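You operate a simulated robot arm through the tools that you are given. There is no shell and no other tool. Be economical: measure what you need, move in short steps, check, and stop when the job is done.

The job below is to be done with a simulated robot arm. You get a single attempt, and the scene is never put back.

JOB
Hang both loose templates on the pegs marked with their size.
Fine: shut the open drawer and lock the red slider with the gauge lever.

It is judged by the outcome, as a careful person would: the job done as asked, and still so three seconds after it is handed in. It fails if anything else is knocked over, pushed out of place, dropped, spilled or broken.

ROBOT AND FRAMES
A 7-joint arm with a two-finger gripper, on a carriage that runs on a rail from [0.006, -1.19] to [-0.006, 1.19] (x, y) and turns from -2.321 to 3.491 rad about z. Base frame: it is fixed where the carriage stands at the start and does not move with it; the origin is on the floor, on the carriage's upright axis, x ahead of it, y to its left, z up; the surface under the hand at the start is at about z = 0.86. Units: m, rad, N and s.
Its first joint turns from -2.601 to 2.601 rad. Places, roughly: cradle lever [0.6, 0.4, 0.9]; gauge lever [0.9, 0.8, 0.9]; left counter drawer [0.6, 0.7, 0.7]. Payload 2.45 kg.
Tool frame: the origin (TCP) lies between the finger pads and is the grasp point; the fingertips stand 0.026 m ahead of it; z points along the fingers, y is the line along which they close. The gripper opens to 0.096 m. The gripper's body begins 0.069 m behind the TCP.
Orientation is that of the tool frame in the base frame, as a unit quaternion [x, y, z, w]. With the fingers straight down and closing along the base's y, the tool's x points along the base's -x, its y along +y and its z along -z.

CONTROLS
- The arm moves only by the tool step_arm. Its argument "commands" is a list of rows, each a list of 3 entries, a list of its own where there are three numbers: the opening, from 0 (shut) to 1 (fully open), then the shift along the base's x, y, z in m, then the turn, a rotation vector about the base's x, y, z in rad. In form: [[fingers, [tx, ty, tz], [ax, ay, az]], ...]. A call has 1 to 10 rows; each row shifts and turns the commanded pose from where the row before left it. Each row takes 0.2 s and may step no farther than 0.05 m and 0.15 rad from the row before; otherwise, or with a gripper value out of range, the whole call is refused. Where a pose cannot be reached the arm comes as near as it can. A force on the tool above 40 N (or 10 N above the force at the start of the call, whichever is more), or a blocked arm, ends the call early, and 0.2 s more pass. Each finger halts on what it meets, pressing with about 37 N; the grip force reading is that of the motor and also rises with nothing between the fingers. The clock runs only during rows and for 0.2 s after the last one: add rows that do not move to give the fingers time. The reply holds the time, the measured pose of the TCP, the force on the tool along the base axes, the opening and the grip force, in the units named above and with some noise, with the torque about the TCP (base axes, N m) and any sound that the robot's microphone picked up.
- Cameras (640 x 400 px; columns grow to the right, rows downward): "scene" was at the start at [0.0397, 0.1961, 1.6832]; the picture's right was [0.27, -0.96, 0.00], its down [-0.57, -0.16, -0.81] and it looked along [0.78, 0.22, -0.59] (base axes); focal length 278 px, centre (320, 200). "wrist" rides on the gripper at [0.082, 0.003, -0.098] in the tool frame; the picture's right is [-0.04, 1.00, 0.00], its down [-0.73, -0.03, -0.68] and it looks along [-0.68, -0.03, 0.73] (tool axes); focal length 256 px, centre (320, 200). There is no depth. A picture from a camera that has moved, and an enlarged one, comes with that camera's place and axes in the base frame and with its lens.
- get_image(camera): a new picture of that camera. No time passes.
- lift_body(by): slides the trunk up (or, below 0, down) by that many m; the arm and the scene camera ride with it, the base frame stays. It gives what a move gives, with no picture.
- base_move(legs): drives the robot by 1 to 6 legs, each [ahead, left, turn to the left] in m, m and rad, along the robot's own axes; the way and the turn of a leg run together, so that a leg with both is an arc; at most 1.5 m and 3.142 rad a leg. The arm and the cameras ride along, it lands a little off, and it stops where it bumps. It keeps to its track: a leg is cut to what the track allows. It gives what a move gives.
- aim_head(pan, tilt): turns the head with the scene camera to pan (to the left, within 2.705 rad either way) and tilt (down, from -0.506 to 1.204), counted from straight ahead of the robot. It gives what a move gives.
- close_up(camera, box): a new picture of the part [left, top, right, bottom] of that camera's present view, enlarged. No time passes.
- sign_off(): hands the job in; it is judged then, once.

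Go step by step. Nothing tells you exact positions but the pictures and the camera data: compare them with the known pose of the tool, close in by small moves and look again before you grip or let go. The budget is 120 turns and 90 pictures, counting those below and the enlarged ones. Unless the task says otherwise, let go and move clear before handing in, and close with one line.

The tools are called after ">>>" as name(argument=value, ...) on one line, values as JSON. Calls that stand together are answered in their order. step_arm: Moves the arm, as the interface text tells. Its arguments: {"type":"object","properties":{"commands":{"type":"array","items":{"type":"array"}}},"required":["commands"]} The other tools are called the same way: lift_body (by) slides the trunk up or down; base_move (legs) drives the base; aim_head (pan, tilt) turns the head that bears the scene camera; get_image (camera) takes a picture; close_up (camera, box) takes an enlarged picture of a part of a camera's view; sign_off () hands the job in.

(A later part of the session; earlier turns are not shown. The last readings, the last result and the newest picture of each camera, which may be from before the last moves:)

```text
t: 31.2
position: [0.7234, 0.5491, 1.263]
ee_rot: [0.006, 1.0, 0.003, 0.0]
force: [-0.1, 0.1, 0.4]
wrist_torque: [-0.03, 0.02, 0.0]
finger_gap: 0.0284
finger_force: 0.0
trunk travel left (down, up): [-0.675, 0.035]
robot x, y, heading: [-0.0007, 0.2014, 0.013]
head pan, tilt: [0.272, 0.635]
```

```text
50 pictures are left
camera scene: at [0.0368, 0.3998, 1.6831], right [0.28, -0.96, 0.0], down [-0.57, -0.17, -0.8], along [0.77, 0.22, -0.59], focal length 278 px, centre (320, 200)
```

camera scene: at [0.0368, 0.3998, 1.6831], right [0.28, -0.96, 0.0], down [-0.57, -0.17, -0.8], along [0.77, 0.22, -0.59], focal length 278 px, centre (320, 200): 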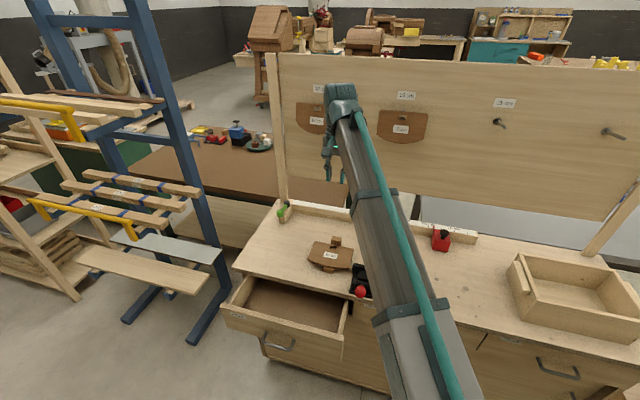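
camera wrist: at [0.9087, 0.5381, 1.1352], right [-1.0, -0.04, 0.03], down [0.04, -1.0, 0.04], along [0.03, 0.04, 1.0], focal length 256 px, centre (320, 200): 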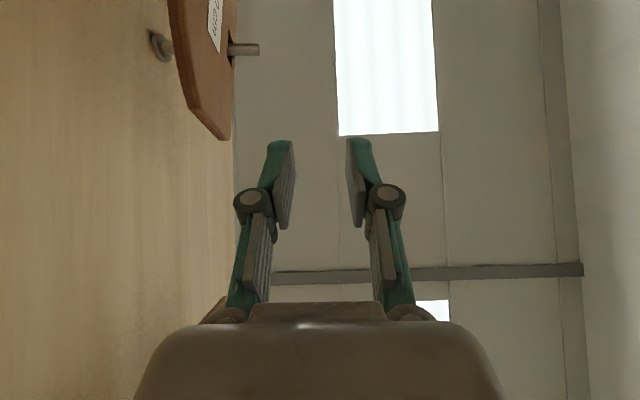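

The tool points down again and the area is clear. I'll swing right while turning to the mirrored orientation, then drive left, keeping clear of the lumber rack.

>>> step_arm(commands=[[0.45, [-0.005, -0.049, -0.01], [-0.1072, -0.0444, 0.0697]], [0.45, [-0.005, -0.049, -0.01], [-0.1072, -0.0444, 0.0697]], [0.45, [-0.005, -0.048, -0.01], [-0.1072, -0.0444, 0.0697]], [0.45, [-0.005, -0.048, -0.01], [-0.1072, -0.0444, 0.0697]], [0.45, [-0.005, -0.048, -0.01], [-0.1072, -0.0444, 0.0697]], [0.45, [-0.005, -0.048, -0.01], [-0.1072, -0.0444, 0.0697]], [0.45, [-0.005, -0.048, -0.01], [-0.1072, -0.0444, 0.0697]], [0.45, [-0.005, -0.048, -0.01], [-0.1072, -0.0444, 0.0697]], [0.45, [-0.005, -0.048, -0.01], [-0.1072, -0.0444, 0.0697]], [0.45, [-0.005, -0.048, -0.01], [-0.1072, -0.0444, 0.0697]]])

>>> step_arm(commands=[[0.45, [0, -0.05, 0], [-0.062, -0.062, 0]], [0.45, [0, -0.04, 0], [-0.062, -0.062, 0]], [0.45, [0, 0, 0], [0, 0, 0]]])

>>> base_move(legs=[[0, 0.63, 0]])

>>> get_image(camera="scene")

```text
refused: row 1 steps farther than a row can; nothing moved
```

```text
t: 32.0
position: [0.7232, 0.458, 1.2636]
ee_rot: [0.006, 0.996, -0.058, 0.062]
force: [-0.2, 0.9, 0.3]
wrist_torque: [-0.03, 0.0, -0.03]
finger_gap: 0.0432
finger_force: 0.1
trunk travel left (down, up): [-0.675, 0.035]
robot x, y, heading: [-0.0055, 0.2072, 0.009]
head pan, tilt: [0.272, 0.635]
```

```text
t: 35.6
position: [0.7176, 1.1083, 1.2635]
ee_rot: [0.001, 0.996, -0.058, 0.062]
force: [-0.4, -0.1, 0.0]
wrist_torque: [0.01, 0.0, -0.01]
finger_gap: 0.0435
finger_force: 0.0
trunk travel left (down, up): [-0.675, 0.035]
robot x, y, heading: [-0.0091, 0.8467, 0.018]
head pan, tilt: [0.272, 0.635]
```

```text
49 pictures are left
camera scene: at [0.0312, 1.0431, 1.6831], right [0.29, -0.96, 0.0], down [-0.57, -0.17, -0.81], along [0.77, 0.23, -0.59], focal length 278 px, centre (320, 200)
```

scene: 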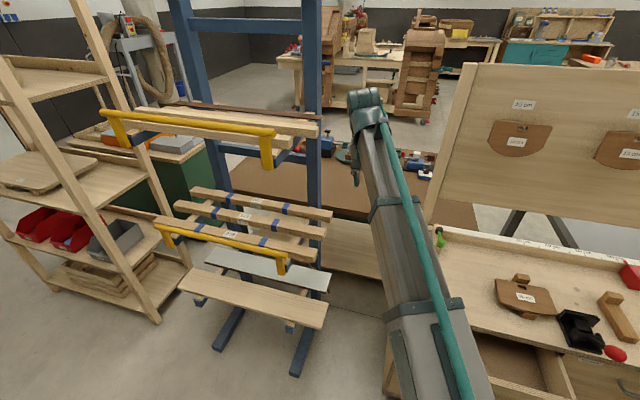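

That first call was refused for a step that was too long, so the later ones ran without it. Nothing was touched, and I'll send calls one at a time from here. I'll undo the stray tilt and swing the hand right, away from the rack.

>>> step_arm(commands=[[0.45, [0, -0.045, 0], [0.062, 0.062, 0]], [0.45, [0, -0.045, 0], [0.062, 0.062, 0]], [0.45, [0, -0.045, 0], [0, 0, 0]], [0.45, [0, -0.045, 0], [0, 0, 0]], [0.45, [0, -0.045, 0], [0, 0, 0]], [0.45, [0, -0.045, 0], [0, 0, 0]], [0.45, [0, -0.045, 0], [0, 0, 0]], [0.45, [0, -0.045, 0], [0, 0, 0]]])

```text
t: 37.4
position: [0.7179, 0.7464, 1.2643]
ee_rot: [0.001, 1.0, 0.005, 0.0]
force: [0.5, 0.5, 0.3]
wrist_torque: [0.03, 0.03, 0.04]
finger_gap: 0.0432
finger_force: 0.0
trunk travel left (down, up): [-0.675, 0.035]
robot x, y, heading: [-0.0002, 0.8437, 0.023]
head pan, tilt: [0.272, 0.635]
```

The hand is back at y 0.75, clear of the rack. Now I'll turn to the mirrored orientation (forward-right, tilted down).

>>> step_arm(commands=[[0.45, [-0.005, -0.005, -0.02], [-0.1072, -0.0444, 0.0697]], [0.45, [-0.005, -0.005, -0.02], [-0.1072, -0.0444, 0.0697]], [0.45, [-0.005, -0.005, -0.02], [-0.1072, -0.0444, 0.0697]], [0.45, [-0.005, -0.005, -0.02], [-0.1072, -0.0444, 0.0697]], [0.45, [-0.005, -0.005, -0.02], [-0.1072, -0.0444, 0.0697]], [0.45, [-0.005, -0.005, -0.02], [-0.1072, -0.0444, 0.0697]], [0.45, [-0.005, -0.005, -0.02], [-0.1072, -0.0444, 0.0697]], [0.45, [-0.005, -0.005, -0.02], [-0.1072, -0.0444, 0.0697]], [0.45, [-0.005, -0.005, -0.02], [-0.1072, -0.0444, 0.0697]], [0.45, [-0.005, -0.005, -0.02], [-0.1072, -0.0444, 0.0697]]])

>>> get_image(camera="scene")

```text
t: 39.6
position: [0.6672, 0.6994, 1.0644]
ee_rot: [-0.324, 0.781, -0.492, 0.205]
force: [0.3, 0.2, 0.2]
wrist_torque: [0.0, 0.06, 0.0]
finger_gap: 0.0434
finger_force: 0.1
trunk travel left (down, up): [-0.675, 0.035]
robot x, y, heading: [-0.0056, 0.8449, 0.02]
head pan, tilt: [0.272, 0.635]
```

```text
48 pictures are left
camera scene: at [0.0311, 1.0425, 1.6832], right [0.29, -0.96, 0.0], down [-0.57, -0.17, -0.81], along [0.77, 0.23, -0.59], focal length 278 px, centre (320, 200)
```

scene: 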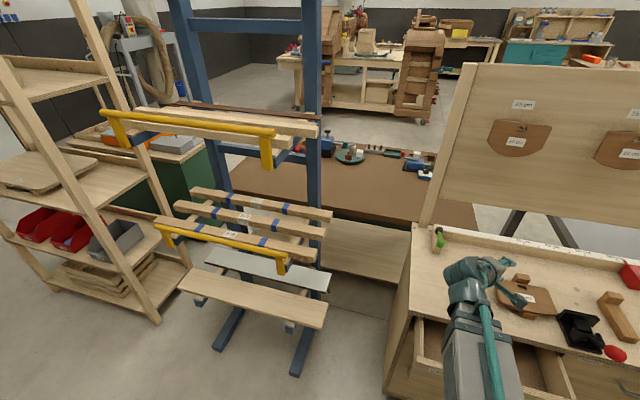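

The orientation is good. I'll aim the head at the bench to measure the 25 cm plate from here.

>>> aim_head(pan=-0.35, tilt=0.75)

>>> close_up(camera="scene", box=[220, 130, 420, 255])

```text
t: 40.6
position: [0.6677, 0.6985, 1.0646]
ee_rot: [-0.322, 0.783, -0.491, 0.204]
force: [-1.0, 0.9, 0.3]
wrist_torque: [0.0, -0.01, 0.02]
finger_gap: 0.0431
finger_force: 0.1
trunk travel left (down, up): [-0.675, 0.035]
robot x, y, heading: [-0.0052, 0.8444, 0.02]
head pan, tilt: [-0.351, 0.75]
```

```text
3.20 times, centred on (320, 192) of scene
camera zoom: at [0.026, 0.9906, 1.6733], right [-0.32, -0.95, 0.0], down [-0.65, 0.22, -0.73], along [0.69, -0.24, -0.68], focal length 891 px, centre (320, 224)
```

zoom: 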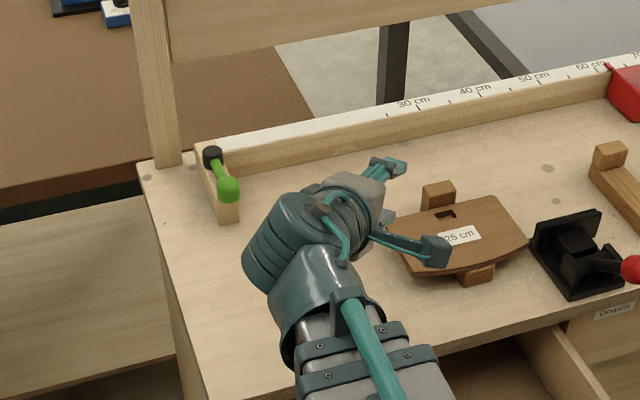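

The slot is at about (0.782, 0.563), with the left edge near y 0.64. I'll descend to the pre-grasp point off the near-left corner.

>>> step_arm(commands=[[0.45, [0.008, -0.001, -0.04], [-0.062, -0.062, 0]], [0.45, [0.008, -0.001, -0.04], [-0.062, -0.062, 0]], [0.45, [0.008, -0.001, -0.04], [0, 0, 0]], [0.45, [0.006, -0.001, -0.03], [0, 0, 0]], [0.45, [0, 0, -0.011], [0, 0, 0]], [0.45, [0, 0, 0], [0, 0, 0]]])

>>> get_image(camera="wrist")

>>> close_up(camera="scene", box=[280, 170, 400, 245])

```text
t: 42.0
position: [0.6993, 0.6953, 0.9021]
ee_rot: [-0.303, 0.737, -0.558, 0.233]
force: [-0.1, -0.2, 0.7]
wrist_torque: [-0.04, -0.01, 0.0]
finger_gap: 0.0432
finger_force: 0.0
trunk travel left (down, up): [-0.675, 0.035]
robot x, y, heading: [-0.0049, 0.8436, 0.025]
head pan, tilt: [-0.351, 0.75]
```

```text
46 pictures are left
camera wrist: at [0.5747, 0.7059, 0.9252], right [-0.16, 0.22, -0.96], down [0.06, 0.97, 0.21], along [0.99, -0.03, -0.17], focal length 256 px, centre (320, 200)
```

wrist: 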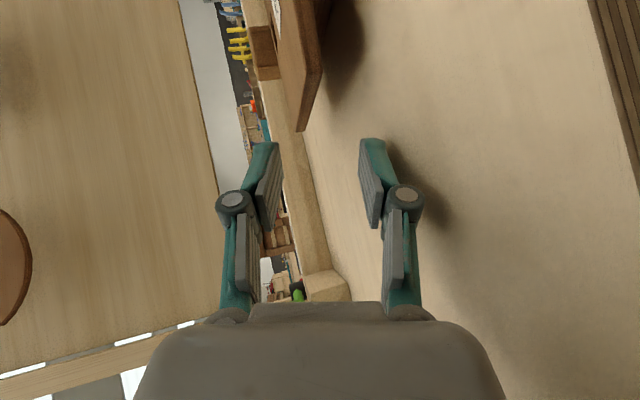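

```text
5.33 times, centred on (340, 208) of scene
camera zoom: at [0.0259, 0.9905, 1.6733], right [-0.32, -0.95, 0.0], down [-0.65, 0.22, -0.73], along [0.69, -0.24, -0.68], focal length 1485 px, centre (213, 160)
```

zoom: 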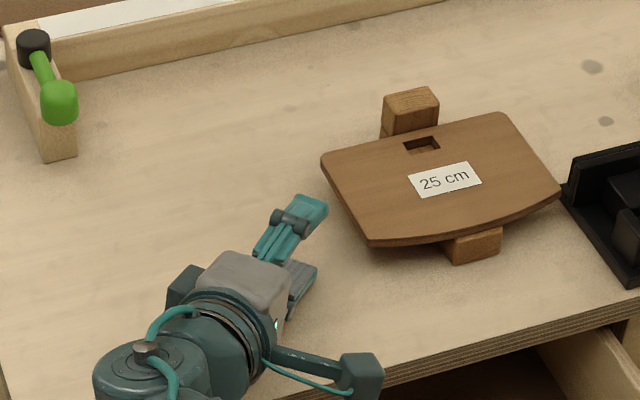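

The left edge is at y≈0.638 and the slot at (0.784, 0.559). I'll advance diagonally so the fingers straddle the edge.

>>> step_arm(commands=[[0.45, [0.022, -0.024, 0], [0, 0, 0]], [0.45, [0.02, -0.022, 0], [0, 0, 0]], [0.45, [0.018, -0.021, 0], [0, 0, 0]], [0.45, [0, 0, 0], [0, 0, 0]]])

>>> get_image(camera="wrist")

>>> close_up(camera="scene", box=[280, 170, 400, 245])

```text
t: 43.0
position: [0.7586, 0.6275, 0.9029]
ee_rot: [-0.303, 0.737, -0.558, 0.232]
force: [-0.1, -0.1, 0.0]
wrist_torque: [-0.01, -0.03, -0.02]
finger_gap: 0.043
finger_force: 0.1
trunk travel left (down, up): [-0.675, 0.035]
robot x, y, heading: [-0.0037, 0.8482, 0.017]
head pan, tilt: [-0.351, 0.75]
```

```text
44 pictures are left
camera wrist: at [0.634, 0.6391, 0.926], right [-0.16, 0.22, -0.96], down [0.06, 0.97, 0.21], along [0.99, -0.03, -0.17], focal length 256 px, centre (320, 200)
```

wrist: 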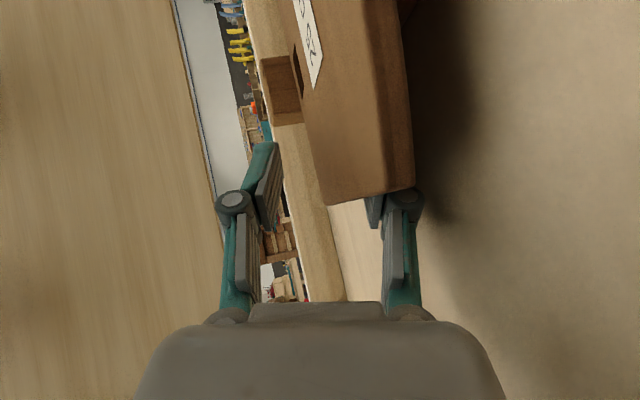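

```text
5.33 times, centred on (340, 208) of scene
camera zoom: at [0.026, 0.9905, 1.6733], right [-0.32, -0.95, 0.0], down [-0.65, 0.22, -0.73], along [0.69, -0.24, -0.68], focal length 1485 px, centre (213, 160)
```

zoom: 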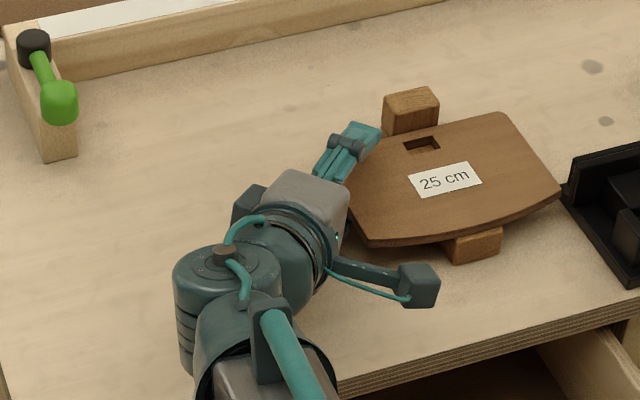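

The fingers straddle the plate the same way as before. I'll close with the same settling sequence and lift slightly.

>>> step_arm(commands=[[0.35, [0, 0, -0.003], [0, 0, 0]], [0.25, [0, 0, -0.003], [0, 0, 0]], [0.15, [0, 0, 0], [0, 0, 0]], [0.0, [0, 0, 0.002], [0, 0, 0]], [0.0, [0, 0, 0.004], [0, 0, 0]], [0.0, [0, 0, 0.004], [0, 0, 0]], [0.0, [0, 0, 0.004], [0, 0, 0]], [0.0, [0, 0, 0.003], [0, 0, 0]]])

>>> get_image(camera="wrist")

```text
t: 44.8
position: [0.757, 0.6285, 0.9144]
ee_rot: [-0.304, 0.737, -0.558, 0.232]
force: [1.8, -2.9, 11.3]
wrist_torque: [-1.11, -0.46, 0.09]
finger_gap: 0.0102
finger_force: 36.4
trunk travel left (down, up): [-0.675, 0.035]
robot x, y, heading: [-0.0063, 0.8484, 0.018]
head pan, tilt: [-0.351, 0.75]
```

```text
42 pictures are left
camera wrist: at [0.6335, 0.6384, 0.9362], right [-0.16, 0.22, -0.96], down [0.06, 0.97, 0.21], along [0.99, -0.03, -0.17], focal length 256 px, centre (320, 200)
```

wrist: 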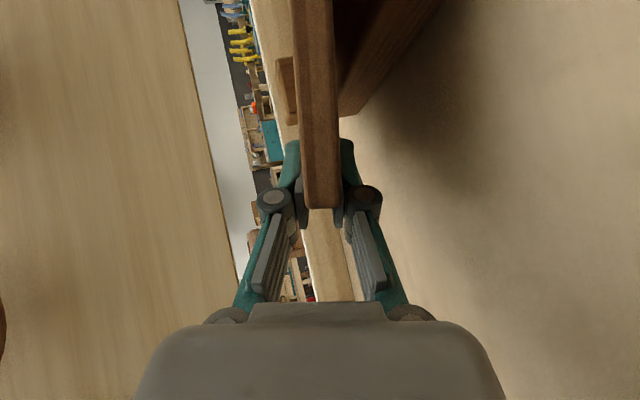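

The grip has settled at 10 mm. I'll lift clear of the rest, easing back from its stop.

>>> step_arm(commands=[[0.0, [-0.002, 0, 0.006], [0, 0, 0]], [0.0, [-0.002, 0, 0.008], [0, 0, 0]], [0.0, [-0.002, 0, 0.01], [0, 0, 0]], [0.0, [0, 0, 0.02], [0, 0, 0]], [0.0, [0, 0, 0.04], [0, 0, 0]], [0.0, [-0.01, 0, 0.04], [0, 0, 0]]])

>>> close_up(camera="scene", box=[240, 120, 440, 245])

```text
t: 46.2
position: [0.7425, 0.6262, 1.0381]
ee_rot: [-0.303, 0.737, -0.558, 0.232]
force: [0.2, 0.2, -0.6]
wrist_torque: [0.05, 0.0, -0.01]
finger_gap: 0.0096
finger_force: 37.2
trunk travel left (down, up): [-0.675, 0.035]
robot x, y, heading: [-0.0039, 0.8446, 0.016]
head pan, tilt: [-0.351, 0.75]
```

```text
3.20 times, centred on (340, 182) of scene
camera zoom: at [0.0257, 0.9905, 1.6733], right [-0.32, -0.95, 0.0], down [-0.64, 0.22, -0.73], along [0.69, -0.24, -0.68], focal length 891 px, centre (256, 256)
```

zoom: 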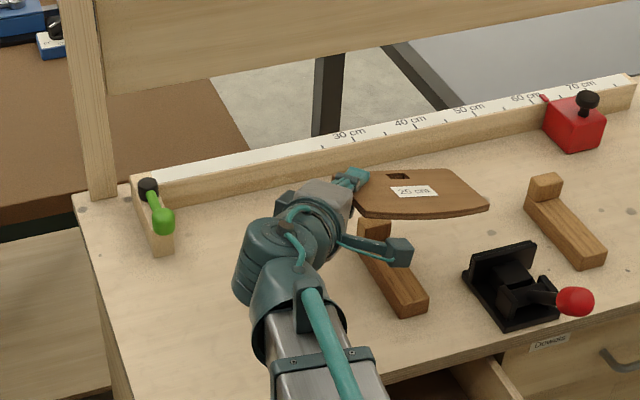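

The plate is free. I'll raise it and roll it upright, mirrored, sliding right at the same time.

>>> step_arm(commands=[[0.0, [-0.015, -0.02, 0.035], [-0.096, -0.096, 0]], [0.0, [-0.015, -0.02, 0.035], [-0.096, -0.096, 0]], [0.0, [-0.015, -0.02, 0.035], [0, -0.1428, 0]], [0.0, [-0.015, -0.02, 0.035], [0, -0.1428, 0]], [0.0, [-0.015, -0.02, 0.035], [0, -0.1428, 0]], [0.0, [-0.015, -0.02, 0.03], [0, -0.1428, 0]], [0.0, [0, -0.02, 0], [0, -0.1428, 0]], [0.0, [0, -0.02, 0], [0, -0.1428, 0]], [0.0, [0, -0.02, 0], [0, -0.1428, 0]], [0.0, [0, 0, 0], [0, -0.1428, 0]]])

>>> step_arm(commands=[[0.0, [0, 0, 0.005], [0, -0.1428, 0]], [0.0, [0, 0, 0.005], [0, -0.1428, 0]], [0.0, [0, 0, 0], [0, -0.1428, 0]], [0.0, [0, 0, 0], [0, 0, 0]]])

>>> get_image(camera="scene")

```text
t: 48.4
position: [0.6538, 0.4468, 1.2418]
ee_rot: [-0.126, -0.403, 0.694, -0.583]
force: [0.6, 0.1, 0.4]
wrist_torque: [0.09, -0.04, 0.0]
finger_gap: 0.0096
finger_force: 37.3
trunk travel left (down, up): [-0.675, 0.035]
robot x, y, heading: [-0.0034, 0.8426, 0.022]
head pan, tilt: [-0.351, 0.75]
```

```text
t: 49.4
position: [0.6526, 0.4484, 1.2521]
ee_rot: [0.271, 0.269, -0.652, 0.654]
force: [0.3, 0.2, -1.7]
wrist_torque: [0.03, 0.01, -0.01]
finger_gap: 0.0094
finger_force: 36.8
trunk travel left (down, up): [-0.675, 0.035]
robot x, y, heading: [-0.0027, 0.8472, 0.019]
head pan, tilt: [-0.351, 0.75]
```

```text
40 pictures are left
camera scene: at [0.0261, 0.9905, 1.6733], right [-0.32, -0.95, 0.0], down [-0.65, 0.22, -0.73], along [0.69, -0.24, -0.68], focal length 278 px, centre (320, 200)
```

scene: 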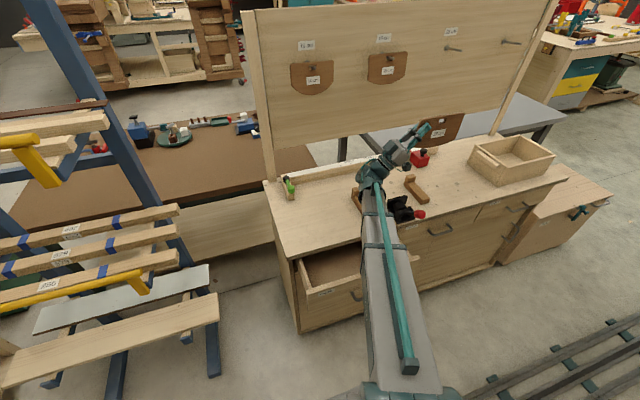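

The plate is upright. I'll drive right to face the 25 cm peg and aim the head there.

>>> base_move(legs=[[0, -0.27, -0.015]])

>>> aim_head(pan=-0.4, tilt=0.4)

>>> get_image(camera="scene")

>>> get_image(camera="wrist")

```text
t: 51.3
position: [0.648, 0.1671, 1.2519]
ee_rot: [-0.273, -0.269, 0.657, -0.649]
force: [0.2, 0.7, -0.6]
wrist_torque: [0.05, -0.01, -0.01]
finger_gap: 0.0096
finger_force: 37.3
trunk travel left (down, up): [-0.675, 0.035]
robot x, y, heading: [-0.0058, 0.5765, 0.003]
head pan, tilt: [-0.351, 0.75]
```

```text
t: 52.2
position: [0.6473, 0.1677, 1.2524]
ee_rot: [-0.273, -0.268, 0.657, -0.649]
force: [-0.9, 0.1, -0.5]
wrist_torque: [0.08, -0.03, 0.0]
finger_gap: 0.0098
finger_force: 36.6
trunk travel left (down, up): [-0.675, 0.035]
robot x, y, heading: [-0.0024, 0.5765, -0.002]
head pan, tilt: [-0.4, 0.4]
```

```text
39 pictures are left
camera scene: at [0.0374, 0.7134, 1.7044], right [-0.39, -0.92, 0.0], down [-0.36, 0.15, -0.92], along [0.85, -0.36, -0.39], focal length 278 px, centre (320, 200)
```

scene: 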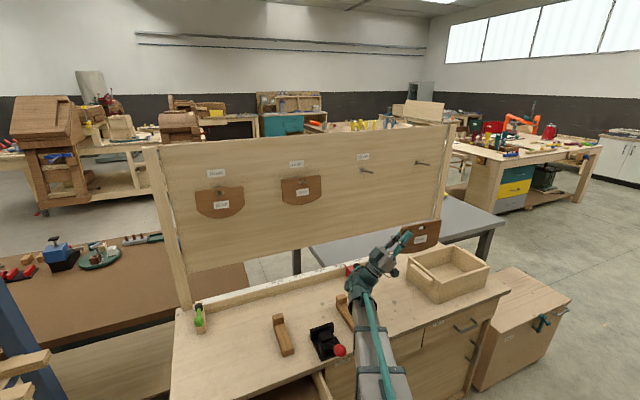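

```text
38 pictures are left
camera wrist: at [0.6527, 0.1805, 1.1243], right [1.0, 0.02, 0.03], down [-0.02, 1.0, 0.04], along [-0.03, -0.04, 1.0], focal length 256 px, centre (320, 200)
```

wrist: 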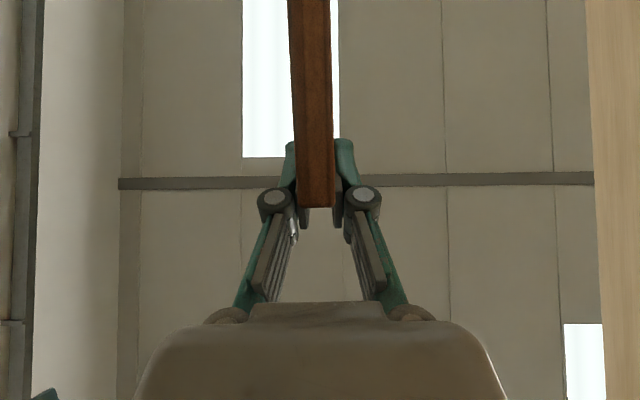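

The plate is upright. I'll extend to x≈0.85 and z≈1.31, then measure the slot against the peg.

>>> step_arm(commands=[[0.0, [0.04, 0, 0.012], [0, 0, 0]], [0.0, [0.04, 0, 0.012], [0, 0, 0]], [0.0, [0.04, 0, 0.012], [0, 0, 0]], [0.0, [0.04, 0, 0.012], [0, 0, 0]], [0.0, [0.04, 0, 0.012], [0, 0, 0]], [0.0, [0.0, 0, 0.0], [0, 0, 0]]])

>>> close_up(camera="scene", box=[330, 140, 450, 215])

>>> get_image(camera="wrist")

```text
t: 53.6
position: [0.8495, 0.1666, 1.3147]
ee_rot: [-0.274, -0.269, 0.657, -0.648]
force: [0.5, -0.5, -0.7]
wrist_torque: [0.07, 0.0, -0.01]
finger_gap: 0.0095
finger_force: 36.7
trunk travel left (down, up): [-0.675, 0.035]
robot x, y, heading: [-0.003, 0.5786, 0.002]
head pan, tilt: [-0.4, 0.4]
```

```text
5.33 times, centred on (390, 178) of scene
camera zoom: at [0.0374, 0.7134, 1.7044], right [-0.39, -0.92, 0.0], down [-0.36, 0.15, -0.92], along [0.85, -0.36, -0.39], focal length 1485 px, centre (-53, 320)
```

zoom: 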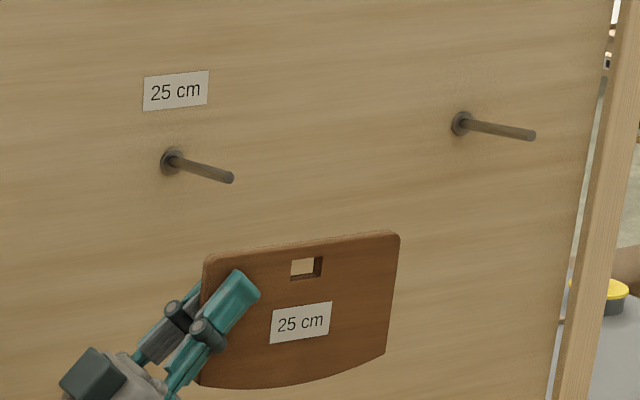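

```text
36 pictures are left
camera wrist: at [0.855, 0.1793, 1.1853], right [1.0, 0.02, 0.03], down [-0.02, 1.0, 0.04], along [-0.03, -0.04, 1.0], focal length 256 px, centre (320, 200)
```

wrist: 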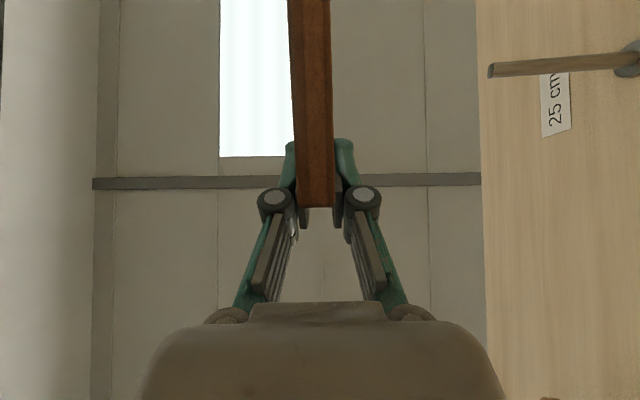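

The peg tip is at about (0.962, 0.088, 1.360). The slot centre is at y 0.095, z 1.328, with the plate about 2° off level. I'll correct that and move up close to the tip.

>>> step_arm(commands=[[0.0, [0.03, -0.004, 0.015], [-0.04, 0, 0]], [0.0, [0.03, -0.0035, 0.014], [0, 0, 0]], [0.0, [0.02, 0, 0.0], [0, 0, 0]], [0.0, [0, 0, 0.0], [0, 0, 0]]])

>>> close_up(camera="scene", box=[330, 140, 450, 215])

>>> get_image(camera="wrist")

```text
t: 54.6
position: [0.9283, 0.1606, 1.3408]
ee_rot: [-0.261, -0.255, 0.663, -0.654]
force: [-0.6, -0.5, -0.1]
wrist_torque: [0.07, 0.01, -0.02]
finger_gap: 0.0095
finger_force: 36.7
trunk travel left (down, up): [-0.675, 0.035]
robot x, y, heading: [-0.0044, 0.5754, 0.004]
head pan, tilt: [-0.4, 0.4]
```

```text
5.33 times, centred on (390, 178) of scene
camera zoom: at [0.0374, 0.7134, 1.7044], right [-0.39, -0.92, 0.0], down [-0.36, 0.15, -0.92], along [0.85, -0.36, -0.39], focal length 1485 px, centre (-53, 320)
```

zoom: 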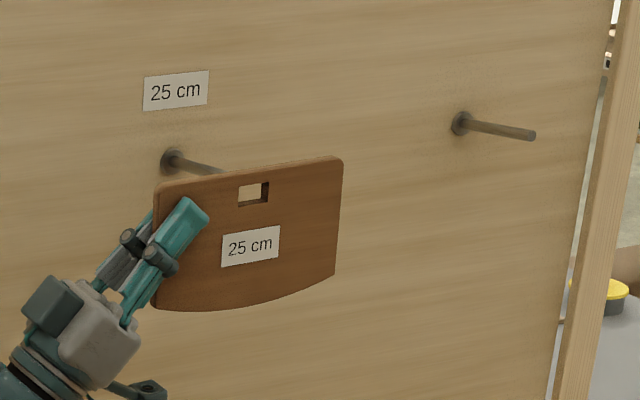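

```text
34 pictures are left
camera wrist: at [0.9339, 0.1682, 1.2128], right [1.0, 0.02, 0.03], down [-0.02, 1.0, 0.0], along [-0.03, 0.0, 1.0], focal length 256 px, centre (320, 200)
```

wrist: 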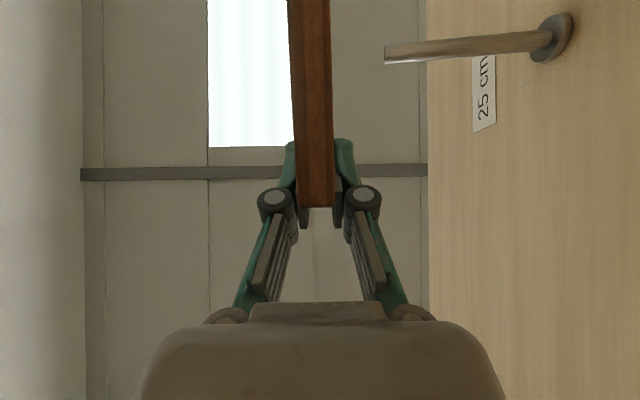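

The slot (y 0.090, z 1.359) lines up with the peg (0.088, 1.360). I'll advance slowly onto it.

>>> step_arm(commands=[[0.0, [0.015, -0.001, 0.001], [0, 0, 0]], [0.0, [0.01, 0, 0.0], [0, 0, 0]], [0.0, [0.01, 0, 0.0], [0, 0, 0]], [0.0, [0.01, 0, 0.0], [0, 0, 0]], [0.0, [0, 0, 0.0], [0, 0, 0]]])

>>> close_up(camera="scene", box=[330, 140, 450, 215])

```text
t: 55.8
position: [0.9728, 0.1586, 1.3424]
ee_rot: [-0.261, -0.256, 0.662, -0.654]
force: [-0.3, -0.5, -0.5]
wrist_torque: [0.06, -0.03, 0.0]
finger_gap: 0.0092
finger_force: 36.9
trunk travel left (down, up): [-0.675, 0.035]
robot x, y, heading: [-0.0045, 0.5753, 0.004]
head pan, tilt: [-0.4, 0.4]
```

```text
5.33 times, centred on (390, 178) of scene
camera zoom: at [0.0374, 0.7133, 1.7044], right [-0.39, -0.92, 0.0], down [-0.36, 0.15, -0.92], along [0.85, -0.36, -0.39], focal length 1485 px, centre (-53, 320)
```

zoom: 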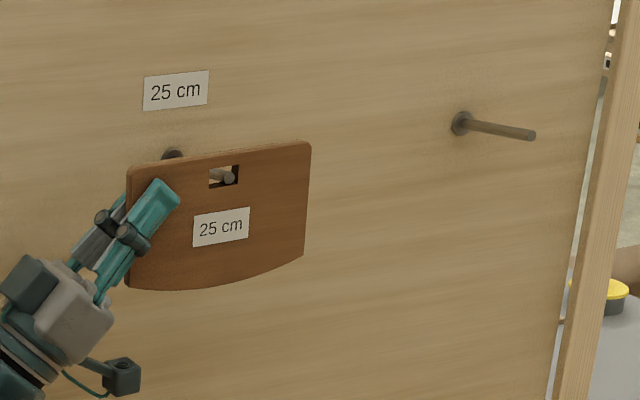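

The peg is in the slot. I'll push in about 20 mm more, lower onto the peg and open.

>>> step_arm(commands=[[0.0, [0.01, 0, 0], [0, 0, 0]], [0.0, [0.011, 0, 0.0], [0, 0, 0]], [0.0, [0, 0, -0.003], [0, 0, 0]], [0.0, [0, 0, -0.003], [0, 0, 0]], [0.0, [0, 0, -0.002], [0, 0, 0]], [0.0, [0, 0, 0], [0, 0, 0]]])

>>> close_up(camera="scene", box=[330, 140, 450, 215])

>>> get_image(camera="wrist")

```text
t: 57.2
position: [0.9949, 0.1591, 1.3351]
ee_rot: [-0.26, -0.255, 0.663, -0.655]
force: [0.7, 0.6, 1.2]
wrist_torque: [-0.11, 0.06, 0.07]
finger_gap: 0.0096
finger_force: 36.7
trunk travel left (down, up): [-0.675, 0.035]
robot x, y, heading: [-0.0015, 0.574, 0.003]
head pan, tilt: [-0.4, 0.4]
```

```text
5.33 times, centred on (390, 178) of scene
camera zoom: at [0.0373, 0.7135, 1.7045], right [-0.39, -0.92, 0.0], down [-0.36, 0.15, -0.92], along [0.85, -0.36, -0.39], focal length 1485 px, centre (-53, 320)
```

zoom: 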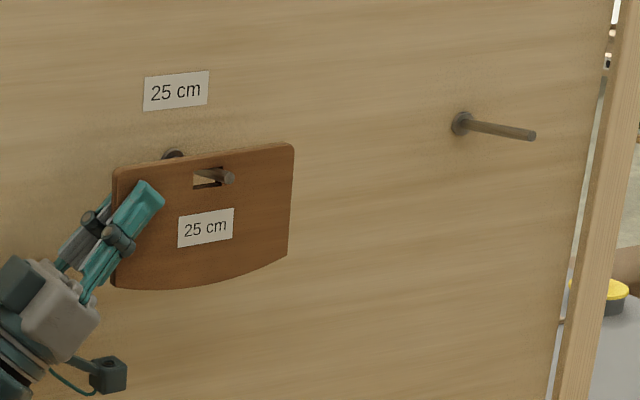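

```text
31 pictures are left
camera wrist: at [0.9989, 0.167, 1.2064], right [1.0, 0.02, 0.03], down [-0.02, 1.0, 0.0], along [-0.03, 0.0, 1.0], focal length 256 px, centre (320, 200)
```

wrist: 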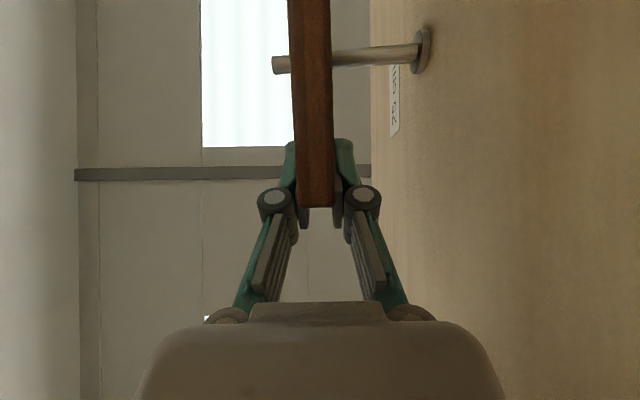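

The weight is on the peg. I'll release, then withdraw along the tool axis (down-left).

>>> step_arm(commands=[[0.15, [0, 0, 0], [0, 0, 0]], [0.25, [0, 0, 0.0], [0, 0, 0]], [0.3, [0, 0, 0], [0, 0, 0]], [0.3, [0, 0, 0], [0, 0, 0]], [0.3, [0, 0.01, -0.01], [0, 0, 0]], [0.3, [0, 0.02, -0.02], [0, 0, 0]], [0.3, [0, 0.025, -0.025], [0, 0, 0]], [0.3, [-0.03, 0.01, -0.01], [0, 0, 0]], [0.3, [-0.04, 0, 0], [0, 0, 0]], [0.3, [-0.04, 0, 0], [0, 0, 0]]])

>>> close_up(camera="scene", box=[180, 130, 460, 305])

```text
t: 59.4
position: [0.8825, 0.2266, 1.2698]
ee_rot: [-0.26, -0.255, 0.663, -0.654]
force: [-0.1, 0.4, -0.4]
wrist_torque: [0.01, 0.0, -0.02]
finger_gap: 0.0288
finger_force: 0.1
trunk travel left (down, up): [-0.675, 0.035]
robot x, y, heading: [-0.002, 0.5759, 0.004]
head pan, tilt: [-0.4, 0.4]
```

```text
2.29 times, centred on (320, 218) of scene
camera zoom: at [0.0369, 0.7135, 1.7044], right [-0.39, -0.92, 0.0], down [-0.36, 0.15, -0.92], along [0.85, -0.36, -0.39], focal length 637 px, centre (320, 160)
```

zoom: 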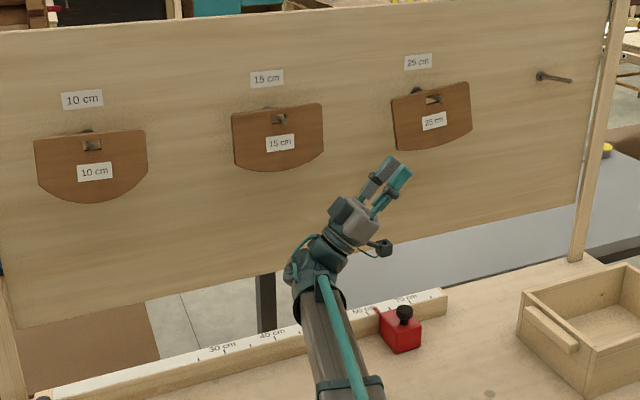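

Both templates hang on their pegs. Next I'll back away and turn the tool down for the lever and drawer.

>>> step_arm(commands=[[0.3, [-0.05, 0, 0], [0.04, 0, 0]], [0.3, [-0.05, 0, 0], [0, 0.1428, 0]], [0.3, [-0.05, 0, 0], [0, 0.1428, 0]], [0.3, [-0.03, 0, 0], [0, 0.1428, 0]], [0.3, [0, 0, 0], [0, 0.1428, 0]], [0.3, [0, 0, 0], [0, 0.1428, 0]], [0.3, [0, 0, 0], [0, 0.1428, 0]], [0.3, [0, 0, 0], [0, 0.1428, 0]], [0.3, [0, 0, 0], [0, 0.1428, 0]], [0.3, [0, 0, 0], [0, 0.1428, 0]]])

>>> step_arm(commands=[[0.1, [0, 0, 0], [0, 0.1428, 0]], [0.1, [0, 0, 0], [0, 0.1428, 0]], [0.1, [0, 0.03, 0], [0.1235, 0.0511, -0.0511]], [0.1, [0, 0.03, 0], [0.1235, 0.0511, -0.0511]], [0.1, [0, 0.03, 0], [0.1235, 0.0511, -0.0511]], [0.1, [0, 0.03, 0], [0.1235, 0.0511, -0.0511]], [0.1, [0, 0.03, 0], [0.1235, 0.0511, -0.0511]], [0.1, [0, 0.03, 0], [0.1235, 0.0511, -0.0511]], [0.1, [0, 0.03, 0], [0.1235, 0.0511, -0.0511]], [0.1, [0, 0.03, 0], [0.1235, 0.0511, -0.0511]]])

>>> step_arm(commands=[[0.0, [0, 0.03, 0], [0.1235, 0.0511, -0.0511]], [0.0, [0, 0.03, 0], [0.1235, 0.0511, -0.0511]], [0.0, [0, 0.03, 0], [0.1235, 0.0511, -0.0511]], [0.0, [0, 0.0, 0], [0.1235, 0.0511, -0.0511]], [0.0, [0, 0, 0], [0, 0, 0]]])

>>> aim_head(pan=0.12, tilt=0.75)

>>> get_image(camera="scene")

```text
t: 61.6
position: [0.7038, 0.2249, 1.2696]
ee_rot: [0.175, -0.604, 0.69, -0.36]
force: [0.4, -1.0, 0.4]
wrist_torque: [0.0, 0.0, 0.0]
finger_gap: 0.0287
finger_force: 0.1
trunk travel left (down, up): [-0.675, 0.035]
robot x, y, heading: [-0.0024, 0.5749, 0.001]
head pan, tilt: [-0.4, 0.4]
```

```text
t: 63.8
position: [0.7032, 0.4648, 1.2682]
ee_rot: [-0.104, 0.958, -0.249, 0.1]
force: [0.2, 1.3, -0.2]
wrist_torque: [0.02, 0.03, -0.02]
finger_gap: 0.0096
finger_force: 0.1
trunk travel left (down, up): [-0.675, 0.035]
robot x, y, heading: [-0.007, 0.5777, 0.007]
head pan, tilt: [-0.4, 0.4]
```

```text
t: 65.0
position: [0.7028, 0.5554, 1.2677]
ee_rot: [-0.004, 1.0, -0.004, 0.004]
force: [-0.5, -1.1, 0.0]
wrist_torque: [-0.01, -0.01, 0.01]
finger_gap: 0.0002
finger_force: 28.7
trunk travel left (down, up): [-0.675, 0.035]
robot x, y, heading: [-0.0001, 0.5775, 0.009]
head pan, tilt: [-0.4, 0.4]
```

```text
t: 65.9
position: [0.7034, 0.554, 1.268]
ee_rot: [-0.004, 1.0, -0.005, 0.003]
force: [-0.7, -0.2, -0.2]
wrist_torque: [-0.02, 0.01, -0.01]
finger_gap: 0.0
finger_force: 28.5
trunk travel left (down, up): [-0.675, 0.035]
robot x, y, heading: [-0.002, 0.5774, 0.006]
head pan, tilt: [0.12, 0.75]
```

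```text
29 pictures are left
camera scene: at [0.0341, 0.7593, 1.6734], right [0.12, -0.99, 0.0], down [-0.68, -0.08, -0.73], along [0.73, 0.09, -0.68], focal length 278 px, centre (320, 200)
```

scene: 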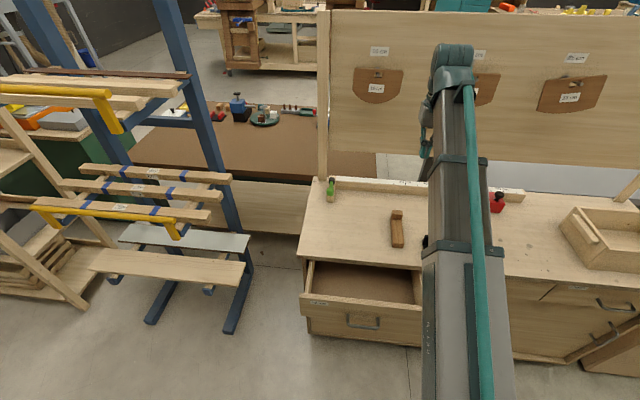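

>>> close_up(camera="scene", box=[305, 165, 385, 215])

>>> close_up(camera="scene", box=[290, 240, 450, 340])

```text
8.00 times, centred on (345, 190) of scene
camera zoom: at [0.0341, 0.7593, 1.6734], right [0.12, -0.99, 0.0], down [-0.68, -0.08, -0.73], along [0.73, 0.09, -0.68], focal length 2228 px, centre (120, 280)
```

zoom: 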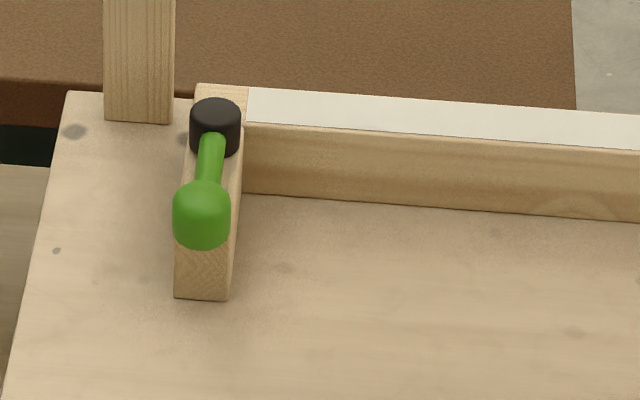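

```text
4.00 times, centred on (370, 290) of scene
camera zoom: at [0.0341, 0.7593, 1.6734], right [0.12, -0.99, 0.0], down [-0.68, -0.08, -0.73], along [0.73, 0.09, -0.68], focal length 1114 px, centre (120, -160)
```

zoom: 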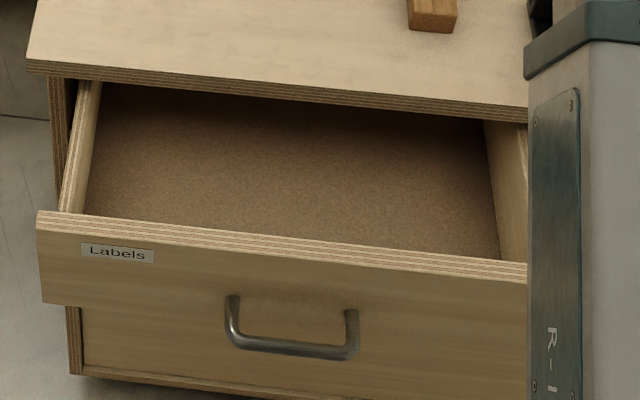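

The gauge lever is a green handle about 8 cm long. It points towards me from a vertical-axis pivot at about (0.946, 0.826, 0.937), with the ball at (0.866, 0.825, 0.943). I'll move over it with open fingers and inspect it.

>>> step_arm(commands=[[0.55, [0.02, 0.04, -0.02], [0, 0, 0]], [0.55, [0.02, 0.04, -0.02], [0, 0, 0]], [0.55, [0.02, 0.04, -0.02], [0, 0, 0]], [0.55, [0.02, 0.04, -0.02], [0, 0, 0]], [0.55, [0.02, 0.04, -0.02], [0, 0, 0]], [0.55, [0.02, 0.04, -0.02], [0, 0, 0]], [0.55, [0.022, 0.031, -0.03], [0, 0, 0]], [0.55, [0.02, 0, -0.03], [0, 0, 0]], [0.55, [0, 0, -0.02], [0, 0, 0]], [0.55, [0, 0, 0], [0, 0, 0]]])

>>> get_image(camera="wrist")

```text
t: 68.1
position: [0.8655, 0.8232, 1.0678]
ee_rot: [-0.004, 1.0, -0.006, 0.0]
force: [0.6, 0.1, 0.8]
wrist_torque: [0.0, 0.0, -0.05]
finger_gap: 0.0527
finger_force: 0.1
trunk travel left (down, up): [-0.675, 0.035]
robot x, y, heading: [-0.0043, 0.5776, 0.007]
head pan, tilt: [0.12, 0.75]
```

```text
26 pictures are left
camera wrist: at [0.7851, 0.8279, 1.1662], right [0.03, 1.0, -0.01], down [0.73, -0.02, 0.68], along [0.68, -0.03, -0.73], focal length 256 px, centre (320, 200)
```

wrist: 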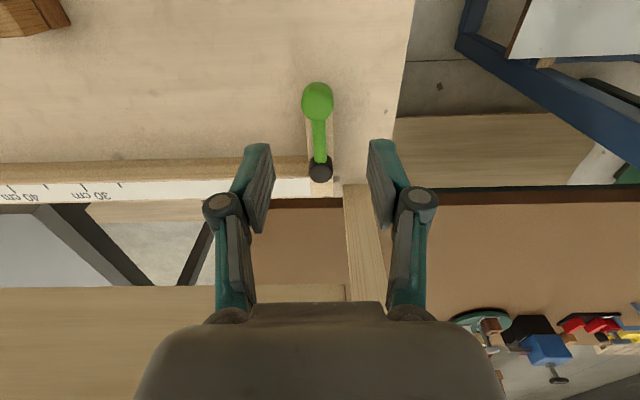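

The lever points straight at me along its block, with the ball at about (0.87, 0.821). I'll lower the open fingers to either side of the ball and try it gently.

>>> step_arm(commands=[[0.6, [0.002, -0.002, -0.04], [0, 0, 0]], [0.6, [0.002, 0, -0.04], [0, 0, 0]], [0.6, [0, 0, -0.03], [0, 0, 0]], [0.6, [0, 0, 0], [0, 0, 0]]])

>>> get_image(camera="wrist")

```text
t: 69.1
position: [0.8709, 0.8213, 0.9598]
ee_rot: [-0.003, 1.0, -0.005, 0.001]
force: [-0.4, 0.5, -0.1]
wrist_torque: [0.01, -0.01, 0.05]
finger_gap: 0.0576
finger_force: 0.1
trunk travel left (down, up): [-0.675, 0.035]
robot x, y, heading: [-0.0027, 0.5781, 0.007]
head pan, tilt: [0.12, 0.75]
```

```text
25 pictures are left
camera wrist: at [0.7904, 0.8254, 1.0574], right [0.03, 1.0, -0.01], down [0.73, -0.02, 0.68], along [0.68, -0.03, -0.73], focal length 256 px, centre (320, 200)
```

wrist: 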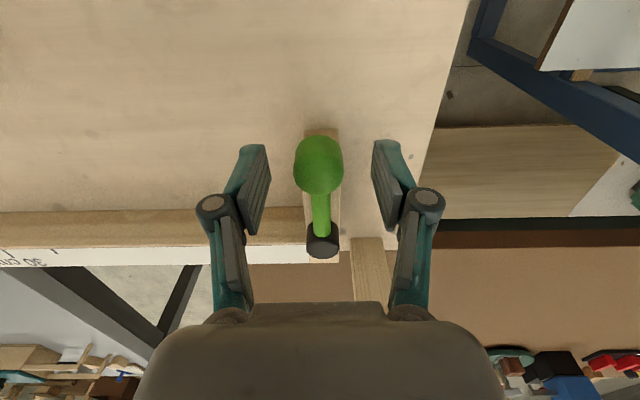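

The fingers straddle the ball. I'll try pushing it right, towards lying along the rail, in small steps while watching the force.

>>> step_arm(commands=[[0.6, [0, -0.008, 0], [0, 0, 0]], [0.6, [0, -0.006, 0], [0, 0, 0]], [0.6, [0, -0.004, 0], [0, 0, 0]], [0.6, [0, -0.004, 0], [0, 0, 0]], [0.6, [0, -0.004, 0], [0, 0, 0]]])

>>> get_image(camera="wrist")

```text
t: 70.3
position: [0.8697, 0.7967, 0.9594]
ee_rot: [-0.004, 1.0, -0.006, 0.0]
force: [0.1, 1.1, 1.2]
wrist_torque: [0.02, 0.01, 0.02]
finger_gap: 0.0581
finger_force: 0.3
trunk travel left (down, up): [-0.675, 0.035]
robot x, y, heading: [-0.0035, 0.5752, 0.007]
head pan, tilt: [0.12, 0.75]
```

```text
24 pictures are left
camera wrist: at [0.7899, 0.8011, 1.0567], right [0.03, 1.0, -0.01], down [0.73, -0.02, 0.68], along [0.68, -0.03, -0.73], focal length 256 px, centre (320, 200)
```

wrist: 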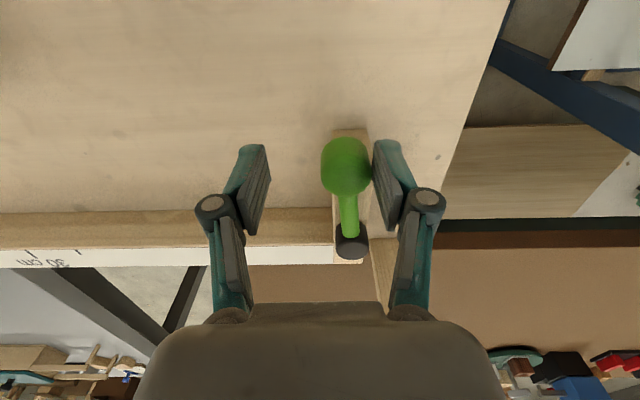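

The finger is just touching the ball. I'll push a little further.

>>> step_arm(commands=[[0.6, [0, -0.005, 0], [0, 0, 0]], [0.6, [0, -0.005, 0], [0, 0, 0]], [0.6, [0, -0.005, 0], [0, 0, 0]], [0.6, [0, 0, 0], [0, 0, 0]]])

>>> get_image(camera="wrist")

```text
t: 71.3
position: [0.8689, 0.7811, 0.9587]
ee_rot: [-0.005, 1.0, -0.004, -0.001]
force: [0.1, 0.1, 0.3]
wrist_torque: [0.04, -0.02, 0.01]
finger_gap: 0.058
finger_force: 0.0
trunk travel left (down, up): [-0.675, 0.035]
robot x, y, heading: [-0.0041, 0.5767, 0.005]
head pan, tilt: [0.12, 0.75]
```

```text
23 pictures are left
camera wrist: at [0.7899, 0.7857, 1.0564], right [0.03, 1.0, -0.01], down [0.73, -0.02, 0.68], along [0.68, -0.03, -0.73], focal length 256 px, centre (320, 200)
```

wrist: 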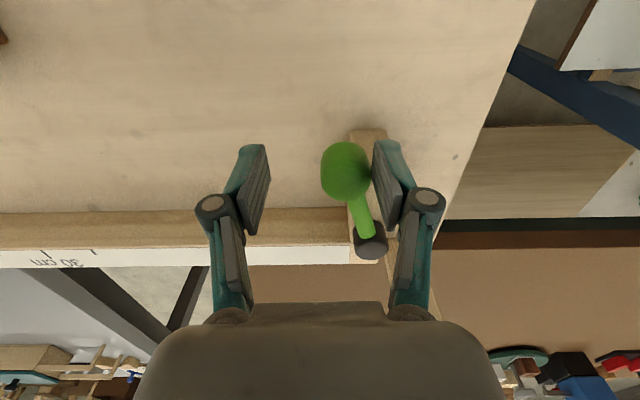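

It swings freely that way, so this is its travel. I'll follow the arc around the pivot, yawing the tool with the lever.

>>> step_arm(commands=[[0.6, [0.006, -0.0099, 0], [0, 0, 0.13]], [0.6, [0.0072, -0.009, 0], [0, 0, 0.13]], [0.6, [0.0083, -0.0081, 0], [0, 0, 0.13]], [0.6, [0.0093, -0.0068, 0], [0, 0, 0.13]], [0.6, [0.01, -0.0056, 0], [0, 0, 0.13]], [0.6, [0, 0, 0], [0, 0, 0]]])

>>> close_up(camera="scene", box=[290, 150, 410, 225])

>>> get_image(camera="wrist")

```text
t: 72.7
position: [0.9101, 0.7429, 0.9593]
ee_rot: [-0.324, 0.946, -0.005, 0.001]
force: [0.0, -0.4, -0.8]
wrist_torque: [0.01, 0.02, 0.01]
finger_gap: 0.0576
finger_force: 0.1
trunk travel left (down, up): [-0.675, 0.035]
robot x, y, heading: [-0.0029, 0.5766, 0.004]
head pan, tilt: [0.12, 0.75]
```

```text
5.33 times, centred on (350, 188) of scene
camera zoom: at [0.0341, 0.7594, 1.6733], right [0.12, -0.99, 0.0], down [-0.68, -0.08, -0.73], along [0.73, 0.09, -0.68], focal length 1485 px, centre (160, 267)
```

zoom: 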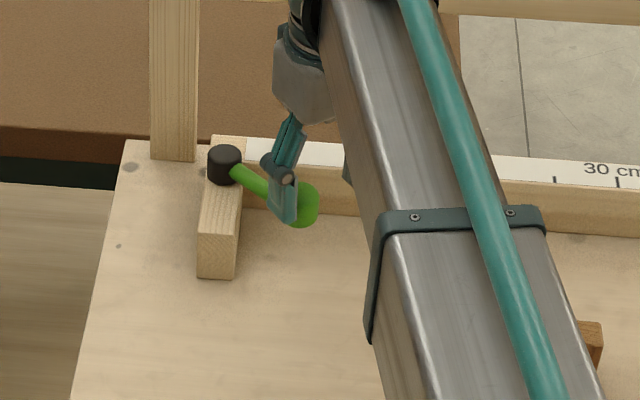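

```text
21 pictures are left
camera wrist: at [0.8446, 0.697, 1.0561], right [-0.58, 0.81, -0.01], down [0.59, 0.43, 0.68], along [0.56, 0.39, -0.73], focal length 256 px, centre (320, 200)
```

wrist: 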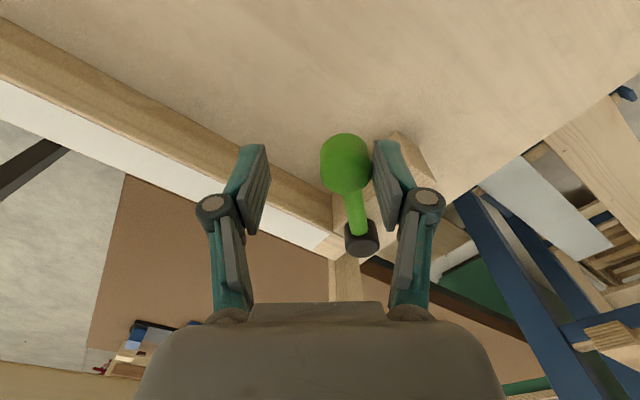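

The lever is about halfway with no resistance. I'll continue the arc.

>>> step_arm(commands=[[0.6, [0.0108, -0.0043, 0], [0, 0, 0.13]], [0.6, [0.0113, -0.0028, 0], [0, 0, 0.13]], [0.6, [0.0114, -0.0014, 0], [0, 0, 0.13]], [0.6, [0, 0, 0], [0, 0, 0]]])

>>> get_image(camera="wrist")

```text
t: 73.7
position: [0.9443, 0.7347, 0.9584]
ee_rot: [-0.501, 0.866, -0.003, 0.002]
force: [-1.4, 0.0, 0.3]
wrist_torque: [-0.03, 0.0, 0.0]
finger_gap: 0.0577
finger_force: 0.1
trunk travel left (down, up): [-0.675, 0.035]
robot x, y, heading: [-0.005, 0.5781, 0.004]
head pan, tilt: [0.12, 0.75]
```

```text
20 pictures are left
camera wrist: at [0.9012, 0.6669, 1.056], right [-0.85, 0.53, -0.01], down [0.38, 0.63, 0.68], along [0.37, 0.57, -0.73], focal length 256 px, centre (320, 200)
```

wrist: 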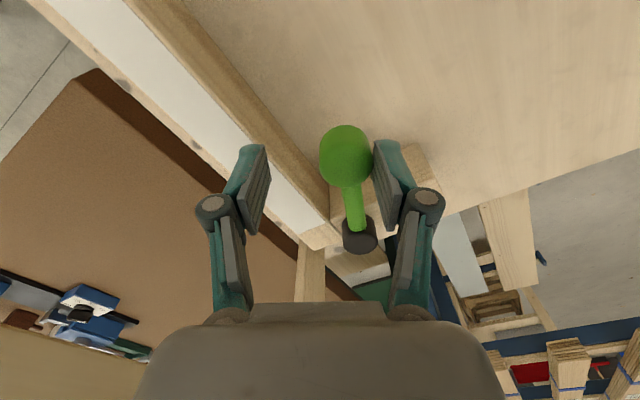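

It is at about 71° and still free. I'll narrow the grip around the ball to keep the hand away from the board, then continue to its stop.

>>> step_arm(commands=[[0.45, [0, 0, 0], [0, 0, 0]], [0.35, [0, 0, 0], [0, 0, 0]], [0.33, [0, 0, 0], [0, 0, 0]], [0.33, [0.006, 0.0, 0], [0, 0, 0.13]], [0.33, [0.006, 0, 0], [0, 0, 0.06]], [0.33, [0, 0, 0], [0, 0, 0]]])

>>> get_image(camera="wrist")

```text
t: 74.9
position: [0.943, 0.7413, 0.9595]
ee_rot: [-0.572, 0.82, 0.002, -0.004]
force: [-22.7, 5.8, 3.6]
wrist_torque: [0.41, 0.5, 0.01]
finger_gap: 0.0472
finger_force: 11.8
trunk travel left (down, up): [-0.675, 0.035]
robot x, y, heading: [-0.0049, 0.5783, 0.007]
head pan, tilt: [0.12, 0.75]
stopped in row 5: the force on the tool passed its limit at 43 N (the readings are from after the stop); the commanded pose is now the measured one
```

```text
19 pictures are left
camera wrist: at [0.9138, 0.6657, 1.0569], right [-0.92, 0.38, 0.01], down [0.28, 0.68, 0.68], along [0.25, 0.63, -0.74], focal length 256 px, centre (320, 200)
```

wrist: 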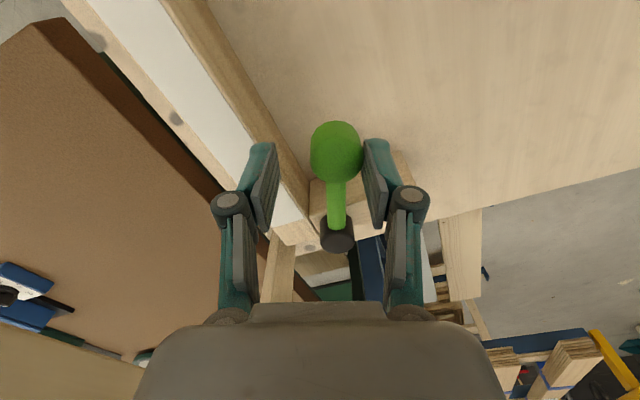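

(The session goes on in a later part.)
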